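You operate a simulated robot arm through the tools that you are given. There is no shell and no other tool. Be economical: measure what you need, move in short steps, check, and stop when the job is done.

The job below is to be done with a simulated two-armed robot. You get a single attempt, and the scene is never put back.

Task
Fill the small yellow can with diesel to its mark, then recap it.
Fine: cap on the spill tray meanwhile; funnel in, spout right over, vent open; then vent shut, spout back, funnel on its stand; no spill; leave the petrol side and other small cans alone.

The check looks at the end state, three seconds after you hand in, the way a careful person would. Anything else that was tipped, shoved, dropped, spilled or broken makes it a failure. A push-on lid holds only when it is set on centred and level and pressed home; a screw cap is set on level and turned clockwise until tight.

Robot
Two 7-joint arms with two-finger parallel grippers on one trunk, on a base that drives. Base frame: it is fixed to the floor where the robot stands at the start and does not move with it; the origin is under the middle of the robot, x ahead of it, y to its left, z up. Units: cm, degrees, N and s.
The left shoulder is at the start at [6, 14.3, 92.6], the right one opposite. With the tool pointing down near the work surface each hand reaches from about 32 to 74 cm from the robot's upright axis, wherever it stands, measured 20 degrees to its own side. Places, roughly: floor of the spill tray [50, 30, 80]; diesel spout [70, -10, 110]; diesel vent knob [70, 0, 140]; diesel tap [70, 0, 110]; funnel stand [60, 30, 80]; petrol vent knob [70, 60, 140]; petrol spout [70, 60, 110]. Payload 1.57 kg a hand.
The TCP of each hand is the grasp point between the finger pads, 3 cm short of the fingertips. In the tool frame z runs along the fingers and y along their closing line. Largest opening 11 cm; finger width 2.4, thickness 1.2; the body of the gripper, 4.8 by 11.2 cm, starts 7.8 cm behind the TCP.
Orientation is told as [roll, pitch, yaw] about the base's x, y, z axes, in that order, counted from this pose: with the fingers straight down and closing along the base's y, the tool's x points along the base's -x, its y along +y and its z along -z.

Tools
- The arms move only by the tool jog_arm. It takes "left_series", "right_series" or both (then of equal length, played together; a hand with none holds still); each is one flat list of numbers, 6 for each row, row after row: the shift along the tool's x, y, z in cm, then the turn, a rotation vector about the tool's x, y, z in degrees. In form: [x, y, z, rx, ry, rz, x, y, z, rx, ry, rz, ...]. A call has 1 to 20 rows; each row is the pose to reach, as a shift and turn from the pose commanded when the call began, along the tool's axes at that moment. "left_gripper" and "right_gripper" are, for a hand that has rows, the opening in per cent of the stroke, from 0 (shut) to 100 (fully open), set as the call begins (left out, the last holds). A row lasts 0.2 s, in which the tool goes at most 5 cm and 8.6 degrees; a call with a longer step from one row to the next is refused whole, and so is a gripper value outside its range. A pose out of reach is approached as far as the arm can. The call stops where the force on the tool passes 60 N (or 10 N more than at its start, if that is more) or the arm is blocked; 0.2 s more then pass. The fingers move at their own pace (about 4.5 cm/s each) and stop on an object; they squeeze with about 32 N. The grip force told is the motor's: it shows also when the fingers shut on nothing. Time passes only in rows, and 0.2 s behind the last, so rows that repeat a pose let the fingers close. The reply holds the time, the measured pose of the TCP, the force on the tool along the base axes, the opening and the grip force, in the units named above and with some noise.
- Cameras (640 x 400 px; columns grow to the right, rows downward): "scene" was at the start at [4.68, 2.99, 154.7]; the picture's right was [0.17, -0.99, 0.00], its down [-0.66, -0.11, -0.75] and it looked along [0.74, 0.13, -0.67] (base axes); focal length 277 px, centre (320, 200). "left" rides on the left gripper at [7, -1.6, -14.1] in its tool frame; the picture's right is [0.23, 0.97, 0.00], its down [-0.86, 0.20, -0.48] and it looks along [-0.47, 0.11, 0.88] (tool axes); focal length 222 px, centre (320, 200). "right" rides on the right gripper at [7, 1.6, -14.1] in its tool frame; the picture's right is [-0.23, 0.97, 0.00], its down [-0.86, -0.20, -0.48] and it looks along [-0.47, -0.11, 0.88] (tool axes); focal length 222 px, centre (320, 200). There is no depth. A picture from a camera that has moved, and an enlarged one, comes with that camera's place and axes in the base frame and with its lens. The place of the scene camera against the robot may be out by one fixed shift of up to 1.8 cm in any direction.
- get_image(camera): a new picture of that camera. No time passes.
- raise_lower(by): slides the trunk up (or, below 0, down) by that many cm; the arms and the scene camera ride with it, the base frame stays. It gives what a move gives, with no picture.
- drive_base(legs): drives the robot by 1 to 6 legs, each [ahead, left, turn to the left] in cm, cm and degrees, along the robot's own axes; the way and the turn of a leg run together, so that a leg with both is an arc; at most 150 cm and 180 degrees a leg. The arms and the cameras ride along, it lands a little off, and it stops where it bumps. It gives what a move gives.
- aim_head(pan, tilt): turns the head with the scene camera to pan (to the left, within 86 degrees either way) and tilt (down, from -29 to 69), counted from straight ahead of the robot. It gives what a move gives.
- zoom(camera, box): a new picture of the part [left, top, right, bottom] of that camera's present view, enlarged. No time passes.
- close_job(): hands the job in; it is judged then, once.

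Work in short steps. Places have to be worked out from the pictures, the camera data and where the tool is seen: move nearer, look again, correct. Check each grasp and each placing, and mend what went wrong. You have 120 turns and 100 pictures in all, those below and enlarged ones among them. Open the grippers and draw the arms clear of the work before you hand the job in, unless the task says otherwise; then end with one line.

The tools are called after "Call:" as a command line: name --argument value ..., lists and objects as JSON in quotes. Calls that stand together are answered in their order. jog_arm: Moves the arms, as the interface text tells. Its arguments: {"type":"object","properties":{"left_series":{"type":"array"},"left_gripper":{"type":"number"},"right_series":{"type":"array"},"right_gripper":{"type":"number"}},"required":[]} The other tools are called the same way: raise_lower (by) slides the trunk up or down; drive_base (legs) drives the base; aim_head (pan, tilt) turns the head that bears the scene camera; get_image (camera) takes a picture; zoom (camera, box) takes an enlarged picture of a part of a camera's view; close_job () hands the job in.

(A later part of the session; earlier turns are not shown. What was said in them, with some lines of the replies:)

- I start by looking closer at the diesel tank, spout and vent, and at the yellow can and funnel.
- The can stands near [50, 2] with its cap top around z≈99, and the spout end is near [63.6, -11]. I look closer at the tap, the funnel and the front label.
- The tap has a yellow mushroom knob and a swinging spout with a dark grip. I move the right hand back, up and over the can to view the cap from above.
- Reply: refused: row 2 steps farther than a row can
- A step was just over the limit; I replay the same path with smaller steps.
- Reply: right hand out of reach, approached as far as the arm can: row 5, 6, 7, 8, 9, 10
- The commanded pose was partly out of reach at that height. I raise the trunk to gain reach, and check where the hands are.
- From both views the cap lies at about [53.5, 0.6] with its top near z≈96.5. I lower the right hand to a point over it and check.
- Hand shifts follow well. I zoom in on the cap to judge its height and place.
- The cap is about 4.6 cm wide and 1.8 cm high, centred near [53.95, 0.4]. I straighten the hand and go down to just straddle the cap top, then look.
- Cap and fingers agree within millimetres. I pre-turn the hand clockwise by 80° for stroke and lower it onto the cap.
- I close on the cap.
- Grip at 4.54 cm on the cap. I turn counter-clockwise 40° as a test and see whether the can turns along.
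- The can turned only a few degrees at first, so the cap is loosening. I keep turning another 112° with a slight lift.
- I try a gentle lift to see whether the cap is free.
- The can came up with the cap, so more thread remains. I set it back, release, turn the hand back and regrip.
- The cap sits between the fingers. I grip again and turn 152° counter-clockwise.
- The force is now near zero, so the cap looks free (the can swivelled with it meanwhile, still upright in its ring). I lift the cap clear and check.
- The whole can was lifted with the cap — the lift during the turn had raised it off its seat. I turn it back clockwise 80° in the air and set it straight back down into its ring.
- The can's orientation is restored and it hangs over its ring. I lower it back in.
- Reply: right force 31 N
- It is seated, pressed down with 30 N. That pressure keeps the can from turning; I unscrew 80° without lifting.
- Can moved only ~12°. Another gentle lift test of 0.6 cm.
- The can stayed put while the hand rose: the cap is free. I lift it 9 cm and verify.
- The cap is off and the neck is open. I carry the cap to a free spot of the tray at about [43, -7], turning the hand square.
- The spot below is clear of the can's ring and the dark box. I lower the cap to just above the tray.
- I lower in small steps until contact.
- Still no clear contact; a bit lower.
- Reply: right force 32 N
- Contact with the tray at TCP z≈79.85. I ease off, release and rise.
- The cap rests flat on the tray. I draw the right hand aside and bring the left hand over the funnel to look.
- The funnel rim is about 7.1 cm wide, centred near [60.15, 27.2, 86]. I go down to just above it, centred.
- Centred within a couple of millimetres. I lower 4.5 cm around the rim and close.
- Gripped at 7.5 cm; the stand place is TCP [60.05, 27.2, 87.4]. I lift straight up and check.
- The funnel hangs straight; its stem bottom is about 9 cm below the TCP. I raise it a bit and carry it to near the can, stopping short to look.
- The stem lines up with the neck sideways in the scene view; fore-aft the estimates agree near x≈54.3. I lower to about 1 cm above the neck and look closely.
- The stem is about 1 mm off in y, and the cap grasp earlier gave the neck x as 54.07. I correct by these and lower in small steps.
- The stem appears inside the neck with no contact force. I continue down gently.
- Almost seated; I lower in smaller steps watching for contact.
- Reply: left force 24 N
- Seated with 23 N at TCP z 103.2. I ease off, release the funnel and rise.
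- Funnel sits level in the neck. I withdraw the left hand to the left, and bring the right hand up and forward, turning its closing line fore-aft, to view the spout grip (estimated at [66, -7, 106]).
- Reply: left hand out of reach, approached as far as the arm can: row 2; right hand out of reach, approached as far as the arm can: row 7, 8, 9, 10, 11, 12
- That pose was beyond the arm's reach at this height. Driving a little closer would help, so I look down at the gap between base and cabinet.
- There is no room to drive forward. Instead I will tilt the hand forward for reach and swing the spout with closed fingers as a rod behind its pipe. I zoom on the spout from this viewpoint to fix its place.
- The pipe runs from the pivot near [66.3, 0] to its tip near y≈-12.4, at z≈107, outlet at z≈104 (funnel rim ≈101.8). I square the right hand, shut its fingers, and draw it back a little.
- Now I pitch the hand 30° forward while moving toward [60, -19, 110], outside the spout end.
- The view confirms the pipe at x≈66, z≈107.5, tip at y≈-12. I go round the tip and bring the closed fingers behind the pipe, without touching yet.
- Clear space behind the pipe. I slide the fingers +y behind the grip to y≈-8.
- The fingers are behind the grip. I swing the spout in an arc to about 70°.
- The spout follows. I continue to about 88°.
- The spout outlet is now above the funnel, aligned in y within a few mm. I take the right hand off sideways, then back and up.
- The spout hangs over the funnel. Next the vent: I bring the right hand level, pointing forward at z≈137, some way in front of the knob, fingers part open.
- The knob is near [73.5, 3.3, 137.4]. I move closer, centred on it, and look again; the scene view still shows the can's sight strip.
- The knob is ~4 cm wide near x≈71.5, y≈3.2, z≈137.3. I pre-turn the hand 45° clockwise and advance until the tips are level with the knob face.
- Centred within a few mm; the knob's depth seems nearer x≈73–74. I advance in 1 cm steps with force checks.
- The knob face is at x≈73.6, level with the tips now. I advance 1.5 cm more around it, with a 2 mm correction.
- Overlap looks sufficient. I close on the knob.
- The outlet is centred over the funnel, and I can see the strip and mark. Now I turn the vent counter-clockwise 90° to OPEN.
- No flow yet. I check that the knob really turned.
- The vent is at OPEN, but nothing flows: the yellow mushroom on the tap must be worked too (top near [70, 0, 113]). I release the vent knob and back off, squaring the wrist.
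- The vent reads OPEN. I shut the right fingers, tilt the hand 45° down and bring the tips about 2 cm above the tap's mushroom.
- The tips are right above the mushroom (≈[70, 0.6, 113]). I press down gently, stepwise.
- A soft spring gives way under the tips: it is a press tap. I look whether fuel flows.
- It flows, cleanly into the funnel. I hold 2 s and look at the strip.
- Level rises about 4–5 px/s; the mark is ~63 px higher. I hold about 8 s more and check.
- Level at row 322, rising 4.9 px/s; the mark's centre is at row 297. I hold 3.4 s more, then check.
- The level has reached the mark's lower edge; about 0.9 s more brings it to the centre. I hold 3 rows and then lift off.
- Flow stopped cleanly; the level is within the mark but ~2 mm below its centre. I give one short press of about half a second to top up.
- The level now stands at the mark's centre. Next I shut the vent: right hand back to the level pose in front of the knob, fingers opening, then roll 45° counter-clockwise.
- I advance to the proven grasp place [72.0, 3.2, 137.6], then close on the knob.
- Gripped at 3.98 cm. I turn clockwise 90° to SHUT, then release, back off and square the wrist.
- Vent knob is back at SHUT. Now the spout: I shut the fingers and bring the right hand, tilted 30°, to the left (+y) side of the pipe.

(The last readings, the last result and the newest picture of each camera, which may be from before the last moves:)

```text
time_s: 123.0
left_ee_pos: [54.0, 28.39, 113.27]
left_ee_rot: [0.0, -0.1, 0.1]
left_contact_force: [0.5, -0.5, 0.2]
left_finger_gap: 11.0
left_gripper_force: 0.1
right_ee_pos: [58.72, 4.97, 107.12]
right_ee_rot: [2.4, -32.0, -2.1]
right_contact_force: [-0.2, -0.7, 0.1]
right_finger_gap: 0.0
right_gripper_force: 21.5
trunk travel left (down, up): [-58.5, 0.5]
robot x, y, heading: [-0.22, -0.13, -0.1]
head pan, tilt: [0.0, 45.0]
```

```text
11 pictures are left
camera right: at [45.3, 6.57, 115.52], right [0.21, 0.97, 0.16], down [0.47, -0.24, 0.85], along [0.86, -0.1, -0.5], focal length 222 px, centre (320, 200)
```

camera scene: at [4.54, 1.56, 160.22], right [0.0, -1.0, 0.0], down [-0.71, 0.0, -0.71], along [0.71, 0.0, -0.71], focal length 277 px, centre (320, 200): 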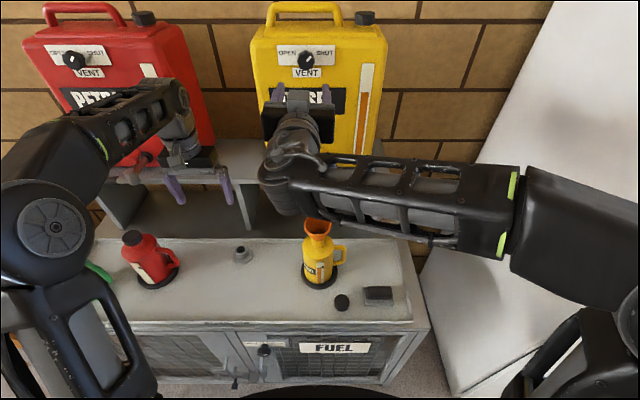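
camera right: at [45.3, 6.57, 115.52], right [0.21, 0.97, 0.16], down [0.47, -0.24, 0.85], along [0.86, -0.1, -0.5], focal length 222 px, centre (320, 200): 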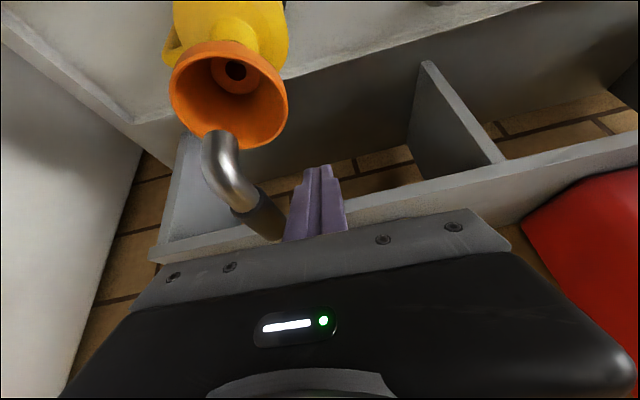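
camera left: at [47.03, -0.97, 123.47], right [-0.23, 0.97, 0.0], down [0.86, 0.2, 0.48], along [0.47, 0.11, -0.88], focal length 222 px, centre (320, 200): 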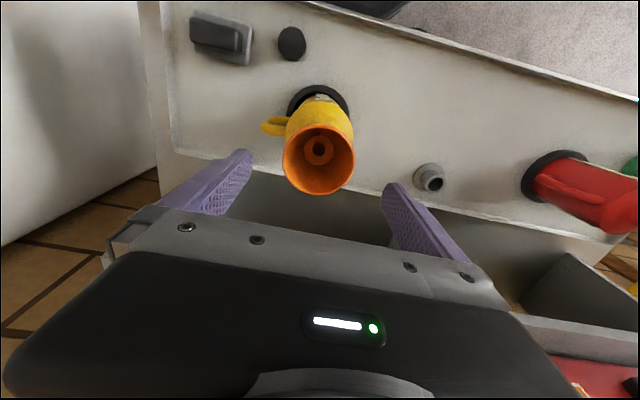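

The fingers stand on the +y side of the pipe. I swing the spout back through the reverse arc.

Call:
jog_arm --right_series '[0.01, -1.4, -0.08, 0, 0, 0, -0.05, -2.6, -0.1, 0, 0, 0, 0.15, -3.94, -0.29, 0, 0, 0, 0.15, -5.3, -0.35, 0, 0, 0, -0.05, -6.7, -0.3, 0, 0, 0, -0.45, -8, -0.12, 0, 0, 0, -1.04, -9.24, 0.19, 0, 0, 0, -1.79, -10.35, 0.6, 0, 0, 0, -2.71, -11.3, 1.13, 0, 0, 0, -3.71, -12.06, 1.72, 0, 0, 0, -4.64, -12.5, 2.28, 0, 0, 0, -4.64, -12.5, 2.28, 0, 0, 0]'

Call:
get_image --camera "right"

```text
time_s: 125.6
left_ee_pos: [53.79, 28.45, 113.29]
left_ee_rot: [0.0, -0.2, 0.1]
left_contact_force: [0.2, 0.1, -0.4]
left_finger_gap: 10.99
left_gripper_force: 0.0
right_ee_pos: [63.17, -7.29, 106.87]
right_ee_rot: [2.3, -31.7, -1.9]
right_contact_force: [-26.1, 4.1, -9.1]
right_finger_gap: 0.03
right_gripper_force: 21.4
trunk travel left (down, up): [-58.5, 0.5]
robot x, y, heading: [-0.09, -0.27, 0.2]
head pan, tilt: [0.0, 45.0]
```

```text
10 pictures are left
camera right: at [49.75, -5.71, 115.48], right [0.2, 0.97, 0.15], down [0.47, -0.23, 0.85], along [0.86, -0.1, -0.51], focal length 222 px, centre (320, 200)
```

right: 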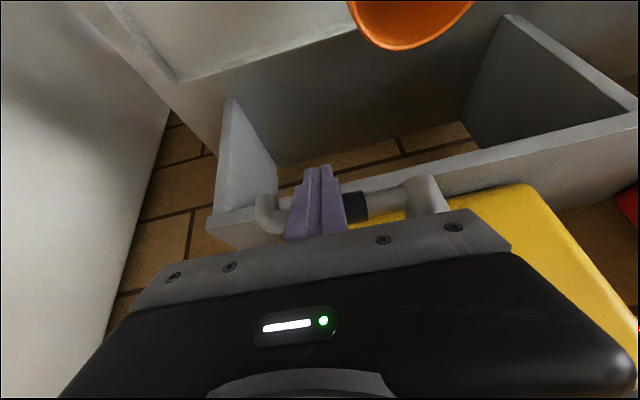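

The spout is back against its stop. I withdraw the right hand, and bring the left hand back over the funnel along the earlier way.

Call:
jog_arm --right_series '[2, 0, -1.5, 0, 0, 0, 4, -1, -3, 0, 4, 0, 5.5, -3, -4.8, 0, 8, 0, 6.8, -5, -6.5, 0, 12, 0, 8, -7, -8.2, 0, 16, 0, 9.3, -8.5, -10, 0, 20, 0, 10.5, -9.5, -11.6, 0, 24, 0, 11.8, -10.5, -13.2, 0, 28, 0, 11.8, -10.5, -13.2, 0, 31.7, 0]' --left_series '[0, 0, 0, 0, 0, 0, 0, -4, 0, 0, 0, 0, 0, -8, 0, 0, 0, 0, 0, -12, 0, 0, 0, 0, 0, -16, 0.5, 0, 0, 0, 0, -20, 1, 0, 0, 0, 0, -24, 2, 0, 0, 0, 0, -27.8, 3, 0, 0, 0, 0, -27.8, 3, 0, 0, 0]' --left_gripper 100

```text
time_s: 127.6
left_ee_pos: [54.06, 0.93, 110.22]
left_ee_rot: [0.0, 0.1, 0.0]
left_contact_force: [0.5, 0.4, 0.7]
left_finger_gap: 11.01
left_gripper_force: 0.1
right_ee_pos: [46.48, -17.75, 111.7]
right_ee_rot: [2.0, -0.3, -0.6]
right_contact_force: [0.3, -0.7, 0.2]
right_finger_gap: 0.0
right_gripper_force: 21.2
trunk travel left (down, up): [-58.5, 0.5]
robot x, y, heading: [-0.03, 0.19, -0.0]
head pan, tilt: [0.0, 45.0]
```

I lower to the seat height 103.2 and grip the funnel.

Call:
jog_arm --left_series '[0, -0.28, 3, 0, 0, 0, 0, -0.28, 6, 0, 0, 0, 0, -0.28, 7, 0, 0, 0, 0, -0.28, 7, 0, 0, 0]'

Call:
jog_arm --left_series '[0, 0, 0, 0, 0, 0, 0, 0, 0, 0, 0, 0, 0, 0, 0, 0, 0, 0, 0, 0, 0, 0, 0, 0]' --left_gripper 0

Call:
zoom --camera "scene" --box '[280, 190, 360, 290]'

```text
time_s: 128.6
left_ee_pos: [53.88, 0.5, 103.0]
left_ee_rot: [0.0, 0.1, 0.0]
left_contact_force: [0.8, 0.2, 0.4]
left_finger_gap: 11.01
left_gripper_force: 0.1
right_ee_pos: [46.53, -17.92, 111.55]
right_ee_rot: [2.1, -0.4, -0.9]
right_contact_force: [-0.3, 0.0, 0.6]
right_finger_gap: 0.0
right_gripper_force: 21.1
trunk travel left (down, up): [-58.5, 0.5]
robot x, y, heading: [-0.02, 0.53, -0.2]
head pan, tilt: [0.0, 45.0]
```

```text
time_s: 129.6
left_ee_pos: [53.96, 0.51, 103.14]
left_ee_rot: [-0.1, 0.1, 0.0]
left_contact_force: [-0.6, -0.1, -0.1]
left_finger_gap: 7.51
left_gripper_force: 30.7
right_ee_pos: [46.46, -17.75, 111.6]
right_ee_rot: [2.1, -0.3, -0.7]
right_contact_force: [-0.2, -0.3, 0.7]
right_finger_gap: 0.02
right_gripper_force: 21.1
trunk travel left (down, up): [-58.5, 0.5]
robot x, y, heading: [0.03, 0.12, -0.2]
head pan, tilt: [0.0, 45.0]
```

```text
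4.00 times, centred on (320, 240) of scene
camera zoom: at [4.55, 1.55, 160.22], right [0.0, -1.0, 0.0], down [-0.71, 0.0, -0.71], along [0.71, 0.0, -0.71], focal length 1108 px, centre (320, 40)
```

zoom: 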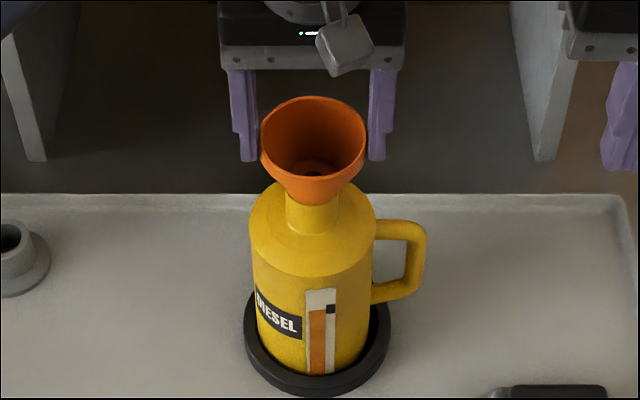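

Gripped at 7.5 cm. I lift straight up, wait a moment for drips, and carry it back over its stand.

Call:
jog_arm --left_series '[0, 0, -1, 0, 0, 0, 0, 0, -3, 0, 0, 0, 0, 0, -5, 0, 0, 0, 0, 0, -7.5, 0, 0, 0, 0, 0, -7.5, 0, 0, 0, 0, 0, -7.5, 0, 0, 0, 0, 0, -7.5, 0, 0, 0, 0, 4, -7.5, 0, 0, 0, -1, 8, -7.5, 0, 0, 0, -2, 12, -7.5, 0, 0, 0, -3, 16, -7.5, 0, 0, 0, -4, 20, -7.5, 0, 0, 0, -5, 24, -6.5, 0, 0, 0, -6.1, 26.65, -5, 0, 0, 0, -6.1, 26.65, -3, 0, 0, 0, -6.1, 26.65, -3, 0, 0, 0]'

Call:
get_image --camera "left"

```text
time_s: 133.0
left_ee_pos: [60.21, 27.07, 105.98]
left_ee_rot: [0.0, 0.0, 0.0]
left_contact_force: [0.1, 0.0, -0.7]
left_finger_gap: 7.5
left_gripper_force: 31.8
right_ee_pos: [46.45, -17.79, 111.69]
right_ee_rot: [2.0, -0.2, -0.8]
right_contact_force: [0.6, 0.4, 0.1]
right_finger_gap: 0.02
right_gripper_force: 21.3
trunk travel left (down, up): [-58.5, 0.5]
robot x, y, heading: [0.18, -0.22, 0.0]
head pan, tilt: [0.0, 45.0]
```

```text
8 pictures are left
camera left: at [53.25, 25.51, 120.35], right [-0.23, 0.97, 0.0], down [0.86, 0.2, 0.48], along [0.47, 0.11, -0.88], focal length 222 px, centre (320, 200)
```

left: 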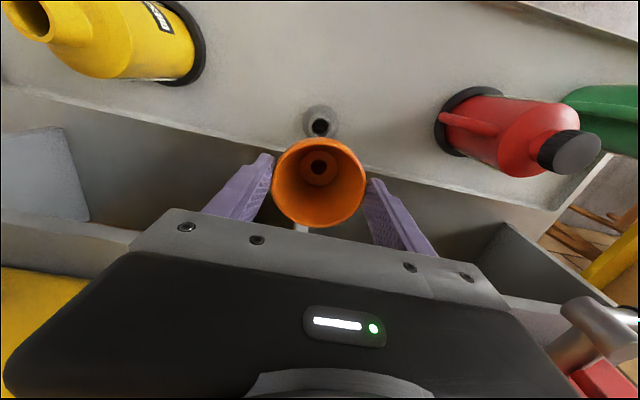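

Same view as when I first lifted it, so it is aligned with the stand. I lower to just above the seat.

Call:
jog_arm --left_series '[0, 0, 4, 0, 0, 0, 0, 0, 8, 0, 0, 0, 0, 0, 11, 0, 0, 0, 0, 0, 13.5, 0, 0, 0, 0, 0, 15, 0, 0, 0, 0, 0, 16.5, 0, 0, 0, 0, 0, 17.7, 0, 0, 0, 0, 0, 17.7, 0, 0, 0]'

Call:
jog_arm --left_series '[0, 0, 0.3, 0, 0, 0, 0, 0, 0.6, 0, 0, 0, 0, 0, 0.6, 0, 0, 0]'

```text
time_s: 134.8
left_ee_pos: [60.17, 27.09, 88.41]
left_ee_rot: [0.0, 0.1, 0.0]
left_contact_force: [0.3, 0.8, -1.0]
left_finger_gap: 7.52
left_gripper_force: 32.0
right_ee_pos: [46.59, -17.82, 111.56]
right_ee_rot: [2.1, -0.3, -0.8]
right_contact_force: [-0.9, -0.6, 0.4]
right_finger_gap: 0.0
right_gripper_force: 21.2
trunk travel left (down, up): [-58.5, 0.5]
robot x, y, heading: [-0.21, 0.14, -0.2]
head pan, tilt: [0.0, 45.0]
```

```text
time_s: 135.6
left_ee_pos: [60.13, 27.27, 87.73]
left_ee_rot: [0.0, 0.0, 0.0]
left_contact_force: [-0.9, -0.2, -0.4]
left_finger_gap: 7.5
left_gripper_force: 32.4
right_ee_pos: [46.43, -17.82, 111.62]
right_ee_rot: [2.1, -0.2, -0.8]
right_contact_force: [0.9, -0.2, -0.3]
right_finger_gap: 0.04
right_gripper_force: 21.7
trunk travel left (down, up): [-58.5, 0.5]
robot x, y, heading: [0.02, -0.2, 0.2]
head pan, tilt: [0.0, 45.0]
```

Call:
jog_arm --left_series '[0, 0, 0.2, 0, 0, 0, 0, 0, 0.4, 0, 0, 0, 0, 0, 0.4, 0, 0, 0]'

```text
time_s: 136.4
left_ee_pos: [60.25, 27.17, 87.44]
left_ee_rot: [0.0, 0.0, 0.0]
left_contact_force: [0.0, -1.5, 0.5]
left_finger_gap: 7.49
left_gripper_force: 32.3
right_ee_pos: [46.33, -17.72, 111.63]
right_ee_rot: [2.1, -0.3, -0.8]
right_contact_force: [-0.6, -1.1, -0.3]
right_finger_gap: 0.0
right_gripper_force: 20.9
trunk travel left (down, up): [-58.5, 0.5]
robot x, y, heading: [0.17, -0.34, -0.1]
head pan, tilt: [0.0, 45.0]
```

Nearly at the seat; a touch more to feel contact.

Call:
jog_arm --left_series '[0, 0, 0.15, 0, 0, 0, 0, 0, 0.25, 0, 0, 0, 0, 0, 0.25, 0, 0, 0]'

```text
time_s: 137.2
left_ee_pos: [60.24, 27.05, 87.36]
left_ee_rot: [0.1, -0.3, 0.1]
left_contact_force: [-1.8, 0.7, 16.8]
left_finger_gap: 7.49
left_gripper_force: 31.8
right_ee_pos: [46.28, -17.85, 111.64]
right_ee_rot: [2.2, -0.4, -0.8]
right_contact_force: [-0.2, -0.4, -0.5]
right_finger_gap: 0.02
right_gripper_force: 21.3
trunk travel left (down, up): [-58.5, 0.5]
robot x, y, heading: [0.07, -0.02, 0.0]
head pan, tilt: [0.0, 45.0]
```

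Seated on the stand with 17 N at the original height. I ease off, release and rise; meanwhile the right hand goes above the cap.

Call:
jog_arm --left_series '[0, 0, -0.15, 0, 0, 0, 0, 0, -0.15, 0, 0, 0]'

Call:
jog_arm --left_series '[0, 0, 0, 0, 0, 0, 0, 0, 0, 0, 0, 0, 0, 0, 0, 0, 0, 0, 0, 0, -2, 0, 0, 0, 0, 0, -6, 0, 0, 0, 0, 0, -10, 0, 0, 0, 0, 0, -15, 0, 0, 0, 0, 0, -15, 0, 0, 0]' --right_series '[0.6, 2, 2, 0.4, 0, 0, 1.2, 4, 4, 0.8, 0, -0.2, 1.8, 6, 5.5, 1.2, 0, -0.4, 2.5, 8, 7.5, 1.6, 0, -0.6, 3, 10, 9, 2.1, 0, -0.8, 3.45, 10.75, 10, 2.1, 0, -0.8, 3.45, 10.75, 10, 2.1, 0, -0.8, 3.45, 10.75, 10, 2.1, 0, -0.8]' --left_gripper 100 --right_gripper 60

Call:
get_image --camera "scene"

```text
time_s: 137.8
left_ee_pos: [60.16, 27.11, 87.38]
left_ee_rot: [0.1, -0.1, 0.0]
left_contact_force: [1.9, -0.4, 11.2]
left_finger_gap: 7.47
left_gripper_force: 32.3
right_ee_pos: [46.41, -17.79, 111.74]
right_ee_rot: [2.0, -0.4, -0.8]
right_contact_force: [-0.8, 1.0, 0.4]
right_finger_gap: 0.01
right_gripper_force: 21.5
trunk travel left (down, up): [-58.5, 0.5]
robot x, y, heading: [0.06, -0.24, -0.3]
head pan, tilt: [0.0, 45.0]
```

```text
time_s: 139.6
left_ee_pos: [60.24, 26.92, 102.29]
left_ee_rot: [0.0, 0.0, 0.0]
left_contact_force: [-0.3, 0.5, -1.0]
left_finger_gap: 11.02
left_gripper_force: 0.0
right_ee_pos: [43.29, -6.7, 101.84]
right_ee_rot: [0.1, -0.3, 0.0]
right_contact_force: [0.6, -0.1, 0.2]
right_finger_gap: 6.63
right_gripper_force: 0.1
trunk travel left (down, up): [-58.5, 0.5]
robot x, y, heading: [-0.33, 0.18, 0.2]
head pan, tilt: [0.0, 45.0]
```

```text
7 pictures are left
camera scene: at [4.6, 1.57, 160.22], right [0.0, -1.0, 0.0], down [-0.71, 0.0, -0.71], along [0.71, 0.0, -0.71], focal length 277 px, centre (320, 200)
```

scene: 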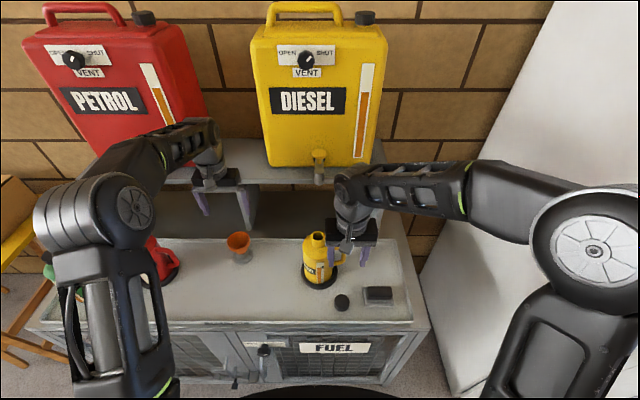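

The funnel is upright on its stand. I lower the right hand over the cap and grip it.

Call:
jog_arm --right_series '[0.2, 0, 4, 0, 0, 0, 0.3, 0, 8, 0, 0, 0, 0.3, 0, 12, 0, 0, 0, 0.3, 0, 16, 0, 0, 0, 0.3, 0, 19, 0, 0, 0, 0.3, 0, 21, 0, 0, 0, 0.3, 0, 21.85, 0, 0, 0, 0.3, 0, 21.85, 0, 0, 0]'

Call:
jog_arm --right_series '[0, 0, 0, 0, 0, 0, 0, 0, 0, 0, 0, 0, 0, 0, 0, 0, 0, 0, 0, 0, 0, 0, 0, 0]' --right_gripper 0

```text
time_s: 141.4
left_ee_pos: [60.11, 27.0, 102.29]
left_ee_rot: [0.0, 0.0, 0.0]
left_contact_force: [0.3, -0.2, 0.5]
left_finger_gap: 10.96
left_gripper_force: 0.1
right_ee_pos: [43.25, -6.75, 80.05]
right_ee_rot: [0.1, -0.4, 0.0]
right_contact_force: [0.1, -0.2, -0.5]
right_finger_gap: 6.59
right_gripper_force: 0.0
trunk travel left (down, up): [-58.5, 0.5]
robot x, y, heading: [-0.08, -0.01, -0.0]
head pan, tilt: [0.0, 45.0]
```

```text
time_s: 142.4
left_ee_pos: [60.08, 26.9, 102.32]
left_ee_rot: [0.0, 0.0, 0.0]
left_contact_force: [0.6, -0.4, -0.3]
left_finger_gap: 10.99
left_gripper_force: 0.1
right_ee_pos: [43.09, -6.69, 80.07]
right_ee_rot: [0.0, -0.3, 0.0]
right_contact_force: [-0.2, 0.1, 0.0]
right_finger_gap: 4.54
right_gripper_force: 31.9
trunk travel left (down, up): [-58.5, 0.5]
robot x, y, heading: [-0.0, 0.15, -0.1]
head pan, tilt: [0.0, 45.0]
```

The cap is held, but I reckon its centre sits ~0.45 cm robot-ward of the TCP. I reopen, shift that much and regrip so it turns centred; then lift a little and look.

Call:
jog_arm --right_series '[0, 0, 0, 0, 0, 0, 0, 0, 0, 0, 0, 0, 0, 0, 0, 0, 0, 0, 0.25, 0, 0, 0, 0, 0, 0.45, 0, 0.1, 0, 0, 0, 0.45, 0, 0.1, 0, 0, 0]' --right_gripper 60

Call:
jog_arm --right_series '[0, 0, 0, 0, 0, 0, 0, 0, 0, 0, 0, 0, 0, 0, 0, 0, 0, 0, 0, 0, 0, 0, 0, 0]' --right_gripper 0

Call:
jog_arm --right_series '[0, 0, -4, 0, 0, 0, 0, 0, -8, 0, 0, 0, 0, 0, -12, 0, 0, 0, 0, 0, -16, 0, 0, 0, 0, 0, -20, 0, 0, 0, 0, 0, -23, 0, 0, 0, 0, 0, -23, 0, 0, 0]'

Call:
get_image --camera "right"

```text
time_s: 143.8
left_ee_pos: [60.12, 26.81, 102.28]
left_ee_rot: [0.0, 0.0, -0.1]
left_contact_force: [-0.1, 0.3, -0.4]
left_finger_gap: 10.99
left_gripper_force: 0.1
right_ee_pos: [42.69, -6.79, 79.98]
right_ee_rot: [0.0, -0.3, 0.0]
right_contact_force: [0.1, 0.0, -0.4]
right_finger_gap: 6.62
right_gripper_force: 0.2
trunk travel left (down, up): [-58.5, 0.5]
robot x, y, heading: [0.08, 0.14, -0.0]
head pan, tilt: [0.0, 45.0]
```

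```text
time_s: 144.8
left_ee_pos: [60.05, 26.95, 102.3]
left_ee_rot: [0.0, 0.0, 0.0]
left_contact_force: [0.3, -0.3, -0.6]
left_finger_gap: 11.03
left_gripper_force: 0.1
right_ee_pos: [42.68, -6.7, 80.06]
right_ee_rot: [0.0, -0.3, 0.0]
right_contact_force: [-0.4, -0.7, 1.1]
right_finger_gap: 4.54
right_gripper_force: 32.0
trunk travel left (down, up): [-58.5, 0.5]
robot x, y, heading: [0.07, 0.23, 0.0]
head pan, tilt: [0.0, 45.0]
```

```text
time_s: 146.4
left_ee_pos: [60.21, 26.97, 102.26]
left_ee_rot: [0.0, 0.0, 0.1]
left_contact_force: [0.4, 0.0, 0.2]
left_finger_gap: 10.99
left_gripper_force: 0.1
right_ee_pos: [42.57, -6.79, 103.1]
right_ee_rot: [0.0, -0.3, 0.0]
right_contact_force: [-0.3, -0.4, -0.1]
right_finger_gap: 4.53
right_gripper_force: 32.1
trunk travel left (down, up): [-58.5, 0.5]
robot x, y, heading: [0.1, -0.18, -0.1]
head pan, tilt: [0.0, 45.0]
```

```text
6 pictures are left
camera right: at [35.49, -5.07, 117.29], right [0.23, 0.97, 0.0], down [0.85, -0.2, 0.48], along [0.47, -0.11, -0.88], focal length 222 px, centre (320, 200)
```

right: 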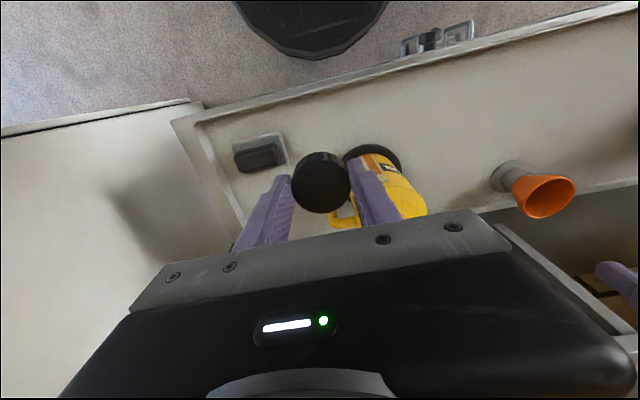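

The cap is now nearly centred in the grip. I carry it over the neck, turning the hand to yaw +72° for a long clockwise stroke.

Call:
jog_arm --right_series '[-0.3, 0.2, -1.5, 0, 0, -8, -1.5, 1, -3, 0, 0, -16, -3, 2, -3, 0, 0, -24, -4.5, 2.9, -3, 0, 0, -32, -6, 3.8, -3, 0, 0, -40, -7.5, 4.8, -3, 0, 0, -48, -9, 5.7, -3, 0, 0, -56, -10.5, 6.7, -3, 0, 0, -64, -11.5, 7.4, -3, 0, 0, -72, -11.5, 7.4, -3, 0, 0, -72]'

```text
time_s: 148.6
left_ee_pos: [60.25, 26.87, 102.17]
left_ee_rot: [0.0, 0.0, 0.0]
left_contact_force: [-0.6, 0.2, 0.0]
left_finger_gap: 10.98
left_gripper_force: 0.1
right_ee_pos: [54.04, 0.79, 106.15]
right_ee_rot: [-0.2, -0.2, 72.1]
right_contact_force: [-0.5, 0.4, -0.4]
right_finger_gap: 4.53
right_gripper_force: 32.1
trunk travel left (down, up): [-58.5, 0.5]
robot x, y, heading: [0.13, -0.13, -0.1]
head pan, tilt: [0.0, 45.0]
```

I lower to ~1 cm above the neck and check alignment.

Call:
jog_arm --right_series '[0, 0, 3, 0, 0, 0, 0, 0, 5.4, 0, 0, 0, 0, 0, 5.4, 0, 0, 0]'

Call:
zoom --camera "scene" --box '[298, 215, 342, 265]'

```text
time_s: 149.4
left_ee_pos: [60.15, 26.99, 102.31]
left_ee_rot: [0.0, 0.1, 0.0]
left_contact_force: [0.1, -0.1, 0.5]
left_finger_gap: 11.01
left_gripper_force: 0.1
right_ee_pos: [54.03, 0.48, 100.56]
right_ee_rot: [-0.3, -0.1, 72.0]
right_contact_force: [0.0, 1.3, 0.1]
right_finger_gap: 4.51
right_gripper_force: 31.8
trunk travel left (down, up): [-58.5, 0.5]
robot x, y, heading: [0.24, 0.2, 0.1]
head pan, tilt: [0.0, 45.0]
```

```text
8.00 times, centred on (320, 240) of scene
camera zoom: at [4.54, 1.55, 160.23], right [0.0, -1.0, 0.0], down [-0.71, 0.0, -0.71], along [0.71, 0.0, -0.71], focal length 2216 px, centre (320, -120)
```

zoom: 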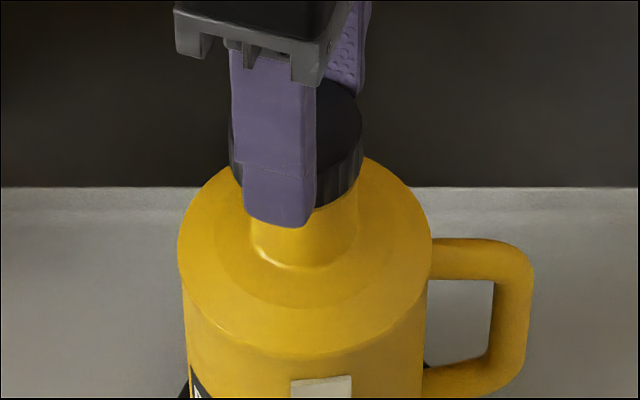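

Cap is ~2.5 mm too far +y. I correct and lower in small steps onto the neck.

Call:
jog_arm --right_series '[0.24, -0.08, 0.5, 0, 0, 0, 0.24, -0.08, 1, 0, 0, 0, 0.24, -0.08, 1.5, 0, 0, 0, 0.24, -0.08, 1.8, 0, 0, 0, 0.24, -0.08, 1.8, 0, 0, 0]'

Call:
jog_arm --right_series '[0, 0, 0.2, 0, 0, 0, 0, 0, 0.3, 0, 0, 0, 0, 0, 0.3, 0, 0, 0]'

```text
time_s: 150.6
left_ee_pos: [60.1, 26.95, 102.38]
left_ee_rot: [-0.1, 0.1, 0.0]
left_contact_force: [-0.6, 0.3, 0.0]
left_finger_gap: 10.96
left_gripper_force: 0.1
right_ee_pos: [54.14, 0.34, 98.91]
right_ee_rot: [-0.3, 0.0, 72.0]
right_contact_force: [-0.7, -1.6, 0.2]
right_finger_gap: 4.52
right_gripper_force: 32.1
trunk travel left (down, up): [-58.5, 0.5]
robot x, y, heading: [-0.02, -0.13, 0.2]
head pan, tilt: [0.0, 45.0]
```

```text
time_s: 151.4
left_ee_pos: [60.18, 26.94, 102.36]
left_ee_rot: [0.1, 0.0, -0.1]
left_contact_force: [-0.2, 0.1, -0.6]
left_finger_gap: 10.98
left_gripper_force: 0.1
right_ee_pos: [54.02, 0.38, 98.74]
right_ee_rot: [-0.3, -0.1, 72.1]
right_contact_force: [0.5, -1.3, 0.4]
right_finger_gap: 4.56
right_gripper_force: 31.8
trunk travel left (down, up): [-58.5, 0.5]
robot x, y, heading: [0.01, -0.18, -0.1]
head pan, tilt: [0.0, 45.0]
```

Call:
jog_arm --right_series '[0, 0, 0.15, 0, 0, 0, 0, 0, 0.3, 0, 0, 0, 0, 0, 0.3, 0, 0, 0]'

```text
time_s: 152.2
left_ee_pos: [60.05, 26.94, 102.36]
left_ee_rot: [0.0, 0.0, 0.0]
left_contact_force: [0.1, -0.1, -0.1]
left_finger_gap: 11.01
left_gripper_force: 0.0
right_ee_pos: [54.02, 0.25, 98.28]
right_ee_rot: [-0.4, -0.2, 72.0]
right_contact_force: [-1.7, -4.2, 11.8]
right_finger_gap: 4.54
right_gripper_force: 32.2
trunk travel left (down, up): [-58.5, 0.5]
robot x, y, heading: [-0.39, 0.16, 0.1]
head pan, tilt: [0.0, 45.0]
```

Contact at 98.3 with 12 N: the cap sits on the neck. I press lightly and turn clockwise 152°.

Call:
jog_arm --right_series '[0, 0, 0.1, 0, 0, 8, 0, 0, 0.12, 0, 0, 16, 0, 0, 0.14, 0, 0, 24, 0, 0, 0.16, 0, 0, 32, 0, 0, 0.18, 0, 0, 40, 0, 0, 0.2, 0, 0, 48, 0, 0, 0.2, 0, 0, 56, 0, 0, 0.22, 0, 0, 64, 0, 0, 0.22, 0, 0, 72, 0, 0, 0.24, 0, 0, 80, 0, 0, 0.24, 0, 0, 88, 0, 0, 0.26, 0, 0, 96, 0, 0, 0.26, 0, 0, 104, 0, 0, 0.28, 0, 0, 112, 0, 0, 0.28, 0, 0, 120, 0, 0, 0.3, 0, 0, 128, 0, 0, 0.3, 0, 0, 136, 0, 0, 0.3, 0, 0, 144, 0, 0, 0.3, 0, 0, 152, 0, 0, 0.3, 0, 0, 152]'

```text
time_s: 156.4
left_ee_pos: [60.02, 27.0, 102.34]
left_ee_rot: [0.0, -0.1, 0.0]
left_contact_force: [0.3, -0.2, 0.5]
left_finger_gap: 11.01
left_gripper_force: 0.0
right_ee_pos: [53.95, 0.45, 98.2]
right_ee_rot: [0.5, -0.1, -80.0]
right_contact_force: [3.4, 7.9, 29.2]
right_finger_gap: 4.55
right_gripper_force: 31.7
trunk travel left (down, up): [-58.5, 0.5]
robot x, y, heading: [0.45, -0.05, 0.0]
head pan, tilt: [0.0, 45.0]
```

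I release, turn the hand back, regrip and continue clockwise.

Call:
jog_arm --right_series '[0, 0, -0.15, 0, 0, 0, 0, 0, -0.15, 0, 0, 0, 0, 0, -0.15, 0, 0, 0, 0, 0, -0.15, 0, 0, -8, 0, 0, -0.15, 0, 0, -16, 0, 0, -0.15, 0, 0, -24, 0, 0, -0.15, 0, 0, -32, 0, 0, -0.15, 0, 0, -40, 0, 0, -0.15, 0, 0, -48, 0, 0, -0.15, 0, 0, -56, 0, 0, -0.15, 0, 0, -64, 0, 0, -0.15, 0, 0, -72, 0, 0, -0.15, 0, 0, -80, 0, 0, -0.15, 0, 0, -88, 0, 0, -0.15, 0, 0, -96, 0, 0, -0.15, 0, 0, -104, 0, 0, -0.15, 0, 0, -112, 0, 0, -0.15, 0, 0, -120, 0, 0, -0.15, 0, 0, -128, 0, 0, -0.15, 0, 0, -136]' --right_gripper 60

Call:
jog_arm --right_series '[0, 0, 0, 0, 0, -8, 0, 0, 0, 0, 0, -16, 0, 0, 0, 0, 0, -16]'

Call:
jog_arm --right_series '[0, 0, 0, 0, 0, 0, 0, 0, 0, 0, 0, 0, 0, 0, 0, 0, 0, 0, 0, 0, 0, 0, 0, 0]' --right_gripper 0

Call:
zoom --camera "scene" --box '[288, 210, 352, 290]'

```text
time_s: 160.6
left_ee_pos: [60.24, 26.9, 102.34]
left_ee_rot: [0.0, 0.0, 0.1]
left_contact_force: [-1.0, 0.7, -0.3]
left_finger_gap: 11.01
left_gripper_force: 0.1
right_ee_pos: [54.21, 0.41, 98.2]
right_ee_rot: [-0.3, -0.2, 56.1]
right_contact_force: [-0.6, -0.9, -0.6]
right_finger_gap: 6.61
right_gripper_force: 0.0
trunk travel left (down, up): [-58.5, 0.5]
robot x, y, heading: [0.21, 0.05, -0.3]
head pan, tilt: [0.0, 45.0]
```

```text
time_s: 161.4
left_ee_pos: [60.08, 26.95, 102.38]
left_ee_rot: [0.0, 0.0, 0.0]
left_contact_force: [0.0, 0.3, 0.9]
left_finger_gap: 11.01
left_gripper_force: 0.0
right_ee_pos: [54.01, 0.4, 98.16]
right_ee_rot: [-0.3, -0.1, 72.1]
right_contact_force: [0.5, -0.9, 0.2]
right_finger_gap: 6.6
right_gripper_force: 0.1
trunk travel left (down, up): [-58.5, 0.5]
robot x, y, heading: [-0.22, 0.14, 0.2]
head pan, tilt: [0.0, 45.0]
```

```text
time_s: 162.4
left_ee_pos: [60.11, 26.96, 102.23]
left_ee_rot: [0.0, 0.0, 0.1]
left_contact_force: [0.6, -0.5, -0.1]
left_finger_gap: 10.99
left_gripper_force: 0.0
right_ee_pos: [54.25, 0.3, 98.24]
right_ee_rot: [-0.4, -0.2, 72.1]
right_contact_force: [3.0, -0.4, 0.1]
right_finger_gap: 4.51
right_gripper_force: 31.6
trunk travel left (down, up): [-58.5, 0.5]
robot x, y, heading: [0.08, 0.0, 0.3]
head pan, tilt: [0.0, 45.0]
```

```text
5.00 times, centred on (320, 250) of scene
camera zoom: at [4.58, 1.55, 160.22], right [0.0, -1.0, 0.0], down [-0.71, 0.0, -0.71], along [0.71, 0.0, -0.71], focal length 1385 px, centre (320, -50)
```

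zoom: 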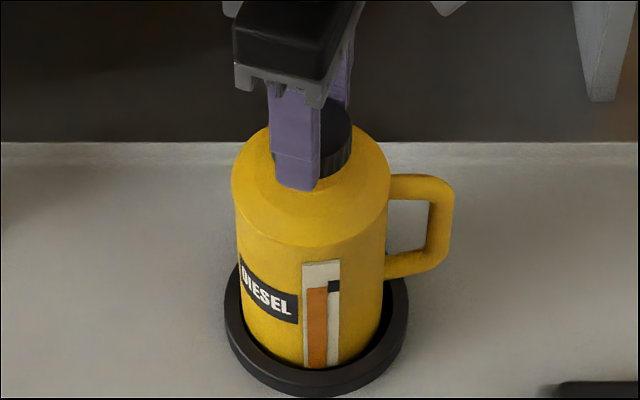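

The can has held still; cap level. I turn another 152° clockwise with light pressure.

Call:
jog_arm --right_series '[0, 0, 0.12, 0, 0, 8, 0, 0, 0.14, 0, 0, 16, 0, 0, 0.16, 0, 0, 24, 0, 0, 0.18, 0, 0, 32, 0, 0, 0.2, 0, 0, 40, 0, 0, 0.2, 0, 0, 48, 0, 0, 0.22, 0, 0, 56, 0, 0, 0.22, 0, 0, 64, 0, 0, 0.24, 0, 0, 72, 0, 0, 0.24, 0, 0, 80, 0, 0, 0.26, 0, 0, 88, 0, 0, 0.26, 0, 0, 96, 0, 0, 0.28, 0, 0, 104, 0, 0, 0.28, 0, 0, 112, 0, 0, 0.3, 0, 0, 120, 0, 0, 0.3, 0, 0, 128, 0, 0, 0.3, 0, 0, 136, 0, 0, 0.3, 0, 0, 144, 0, 0, 0.3, 0, 0, 152, 0, 0, 0.3, 0, 0, 152]'

Call:
zoom --camera "scene" --box '[288, 210, 352, 290]'

```text
time_s: 166.6
left_ee_pos: [60.02, 27.03, 102.37]
left_ee_rot: [0.0, -0.1, 0.0]
left_contact_force: [-0.1, 0.4, -0.2]
left_finger_gap: 11.0
left_gripper_force: 0.1
right_ee_pos: [53.98, 0.44, 97.92]
right_ee_rot: [0.4, -0.1, -80.1]
right_contact_force: [-0.5, -1.8, 16.1]
right_finger_gap: 4.52
right_gripper_force: 32.7
trunk travel left (down, up): [-58.5, 0.5]
robot x, y, heading: [0.04, -0.44, 0.1]
head pan, tilt: [0.0, 45.0]
```

```text
5.00 times, centred on (320, 250) of scene
camera zoom: at [4.4, 1.54, 160.23], right [0.0, -1.0, 0.0], down [-0.71, 0.0, -0.71], along [0.71, 0.0, -0.71], focal length 1385 px, centre (320, -50)
```

zoom: 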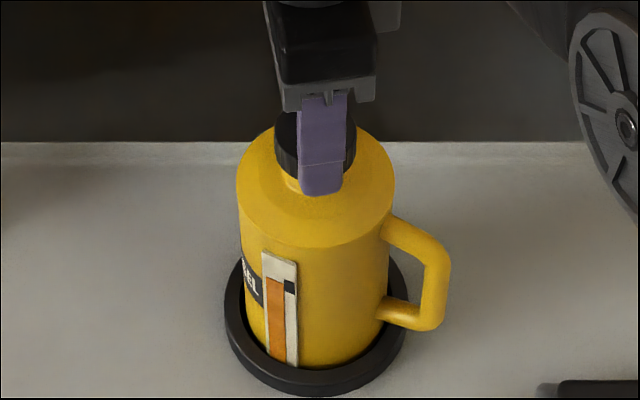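

The can began turning along (~40°), so the cap is getting tight. I regrip and give a firm final stroke with more downward pressure to make sure.

Call:
jog_arm --right_series '[0, 0, -0.15, 0, 0, 0, 0, 0, -0.15, 0, 0, 0, 0, 0, -0.15, 0, 0, 0, 0, 0, -0.15, 0, 0, -8, 0, 0, -0.15, 0, 0, -16, 0, 0, -0.15, 0, 0, -24, 0, 0, -0.15, 0, 0, -32, 0, 0, -0.15, 0, 0, -40, 0, 0, -0.15, 0, 0, -48, 0, 0, -0.15, 0, 0, -56, 0, 0, -0.15, 0, 0, -64, 0, 0, -0.15, 0, 0, -72, 0, 0, -0.15, 0, 0, -80, 0, 0, -0.15, 0, 0, -80]' --right_gripper 60

Call:
jog_arm --right_series '[0, 0, 0, 0, 0, 0, 0, 0, 0, 0, 0, 0, 0, 0, 0, 0, 0, 0, 0, 0, 0, 0, 0, 0]' --right_gripper 0

Call:
jog_arm --right_series '[0, 0, 0.2, 0, 0, 0, 0, 0, 0.4, 0, 0, 0, 0, 0, 0.45, 0, 0, 8, 0, 0, 0.45, 0, 0, 16, 0, 0, 0.45, 0, 0, 24, 0, 0, 0.45, 0, 0, 32, 0, 0, 0.45, 0, 0, 40, 0, 0, 0.45, 0, 0, 48, 0, 0, 0.45, 0, 0, 48]'

Call:
zoom --camera "scene" --box '[288, 210, 352, 290]'

```text
time_s: 169.6
left_ee_pos: [60.07, 27.06, 102.27]
left_ee_rot: [0.0, -0.1, 0.0]
left_contact_force: [0.5, -0.7, -0.5]
left_finger_gap: 10.97
left_gripper_force: 0.0
right_ee_pos: [53.95, 0.37, 98.07]
right_ee_rot: [0.0, -0.3, 0.2]
right_contact_force: [-0.2, 0.0, -0.6]
right_finger_gap: 6.61
right_gripper_force: 0.1
trunk travel left (down, up): [-58.5, 0.5]
robot x, y, heading: [-0.25, 0.04, 0.1]
head pan, tilt: [0.0, 45.0]
```

```text
time_s: 170.6
left_ee_pos: [60.15, 26.96, 102.3]
left_ee_rot: [0.0, -0.1, 0.0]
left_contact_force: [-1.1, 0.6, 0.7]
left_finger_gap: 11.02
left_gripper_force: 0.1
right_ee_pos: [53.96, 0.33, 98.09]
right_ee_rot: [0.0, -0.3, 0.0]
right_contact_force: [0.1, -3.2, 2.0]
right_finger_gap: 4.53
right_gripper_force: 32.1
trunk travel left (down, up): [-58.5, 0.5]
robot x, y, heading: [0.14, 0.02, -0.1]
head pan, tilt: [0.0, 45.0]
```

```text
time_s: 172.6
left_ee_pos: [60.08, 26.96, 102.41]
left_ee_rot: [0.1, -0.2, 0.0]
left_contact_force: [-0.8, -0.1, 0.7]
left_finger_gap: 11.0
left_gripper_force: 0.0
right_ee_pos: [54.02, 0.38, 97.63]
right_ee_rot: [0.3, -0.3, -48.2]
right_contact_force: [2.2, -0.3, 21.3]
right_finger_gap: 4.48
right_gripper_force: 31.9
trunk travel left (down, up): [-58.5, 0.5]
robot x, y, heading: [-0.21, 0.05, 0.2]
head pan, tilt: [0.0, 45.0]
```

```text
5.00 times, centred on (320, 250) of scene
camera zoom: at [4.38, 1.56, 160.24], right [0.0, -1.0, 0.0], down [-0.71, 0.0, -0.71], along [0.71, 0.0, -0.71], focal length 1385 px, centre (320, -50)
```

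zoom: 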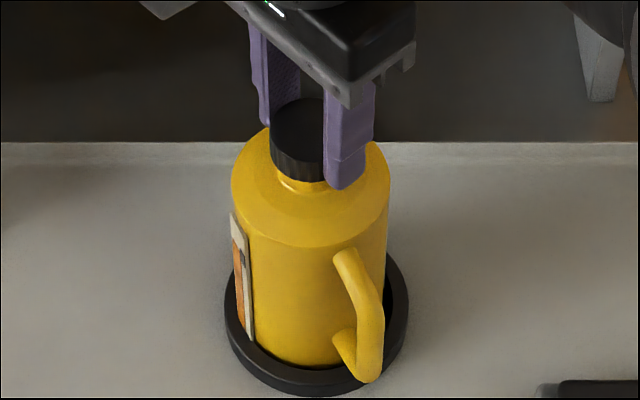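

The can now turns one-to-one with the cap, so the cap is tight; it sits level. I release, rise and draw both arms clear.

Call:
jog_arm --right_series '[0, 0, -0.3, 0, 0, 0, 0, 0, -0.3, 0, 0, 0, 0, 0, -0.3, 0, 0, 0, 0, 0, -2, 0, 0, 0, 0, 0, -5, 0, 0, 0, 0, 0, -8, 0, 0, 0, 0, 0, -8, 0, 0, -8, 0, 0, -8, 0, 0, -16, 0, 0, -8, 0, 0, -24, 0, 0, -8, 0, 0, -32, 0, 0, -8, 0, 0, -40, 0, 0, -8, 0, 0, -48, 0, 0, -8, 0, 0, -48]' --right_gripper 60

Call:
jog_arm --right_series '[3, -3, 0, 0, 0, 0, 6, -6, 0, 0, 0, 0, 8, -9, 0, 0, 0, 0, 10, -13, 0, 0, 0, 0, 10, -17, 0, 0, 0, 0, 10, -20, 0, 0, 0, 0, 10, -20, 0, 0, 0, 0]' --left_series '[0, 0, -3, 0, 0, 0, 0, 0, -6, 0, 0, 0, 3, 2, -6, 0, 0, 0, 6, 4, -6, 0, 0, 0, 9, 6, -6, 0, 0, 0, 12, 8, -6, 0, 0, 0, 12, 8, -6, 0, 0, 0]'

Call:
get_image --camera "scene"

```text
time_s: 175.4
left_ee_pos: [60.22, 26.98, 102.35]
left_ee_rot: [0.0, 0.0, 0.0]
left_contact_force: [0.4, 0.3, -0.2]
left_finger_gap: 11.01
left_gripper_force: 0.1
right_ee_pos: [53.98, 0.5, 105.59]
right_ee_rot: [0.0, -0.2, 0.2]
right_contact_force: [-0.1, 0.4, -0.3]
right_finger_gap: 6.6
right_gripper_force: 0.0
trunk travel left (down, up): [-58.5, 0.5]
robot x, y, heading: [0.19, -0.1, 0.2]
head pan, tilt: [0.0, 45.0]
```

```text
time_s: 177.0
left_ee_pos: [48.1, 35.15, 108.15]
left_ee_rot: [0.2, 0.0, 0.0]
left_contact_force: [0.0, -0.2, 0.5]
left_finger_gap: 11.01
left_gripper_force: 0.1
right_ee_pos: [44.03, -19.48, 105.39]
right_ee_rot: [0.0, -0.4, 0.0]
right_contact_force: [-0.3, 1.0, -0.2]
right_finger_gap: 6.59
right_gripper_force: 0.2
trunk travel left (down, up): [-58.5, 0.5]
robot x, y, heading: [-0.08, 0.11, -0.0]
head pan, tilt: [0.0, 45.0]
```

```text
1 pictures are left
camera scene: at [4.63, 1.57, 160.22], right [0.0, -1.0, 0.0], down [-0.71, 0.0, -0.71], along [0.71, 0.0, -0.71], focal length 277 px, centre (320, 200)
```

scene: 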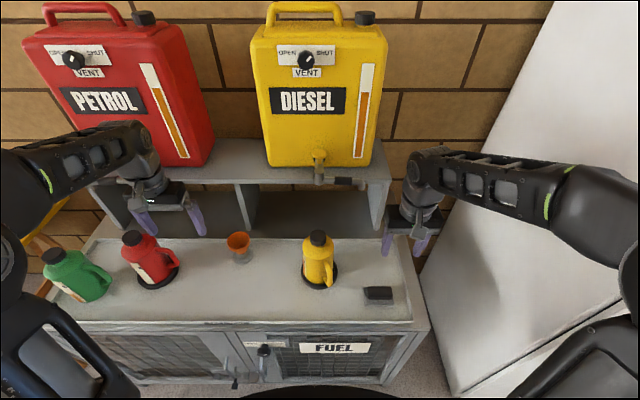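

All looks in place: spout aside, vent at SHUT, funnel on its stand, arms clear. I use the last picture to check the cap's seat.

Call:
zoom --camera "scene" --box '[230, 222, 350, 297]'

```text
5.33 times, centred on (290, 260) of scene
camera zoom: at [4.63, 1.57, 160.22], right [0.0, -1.0, 0.0], down [-0.71, 0.0, -0.71], along [0.71, 0.0, -0.71], focal length 1478 px, centre (480, -117)
```

zoom: 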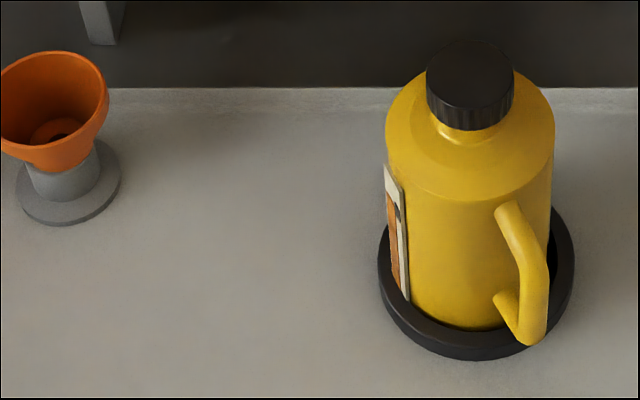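

The cap is level and home, the tray is dry and the funnel is seated. I hand in.

Call:
close_job

```text
The job is handed in.
```

The small yellow can is filled with diesel to the centre of its mark and recapped. The vent is shut, the spout is back against its stop, and the funnel is on its stand. I saw no spill, and I didn't touch the petrol side or the other small cans. While tightening, the can turned about 90° in its ring. I judged the cap tight when the can began turning with it.
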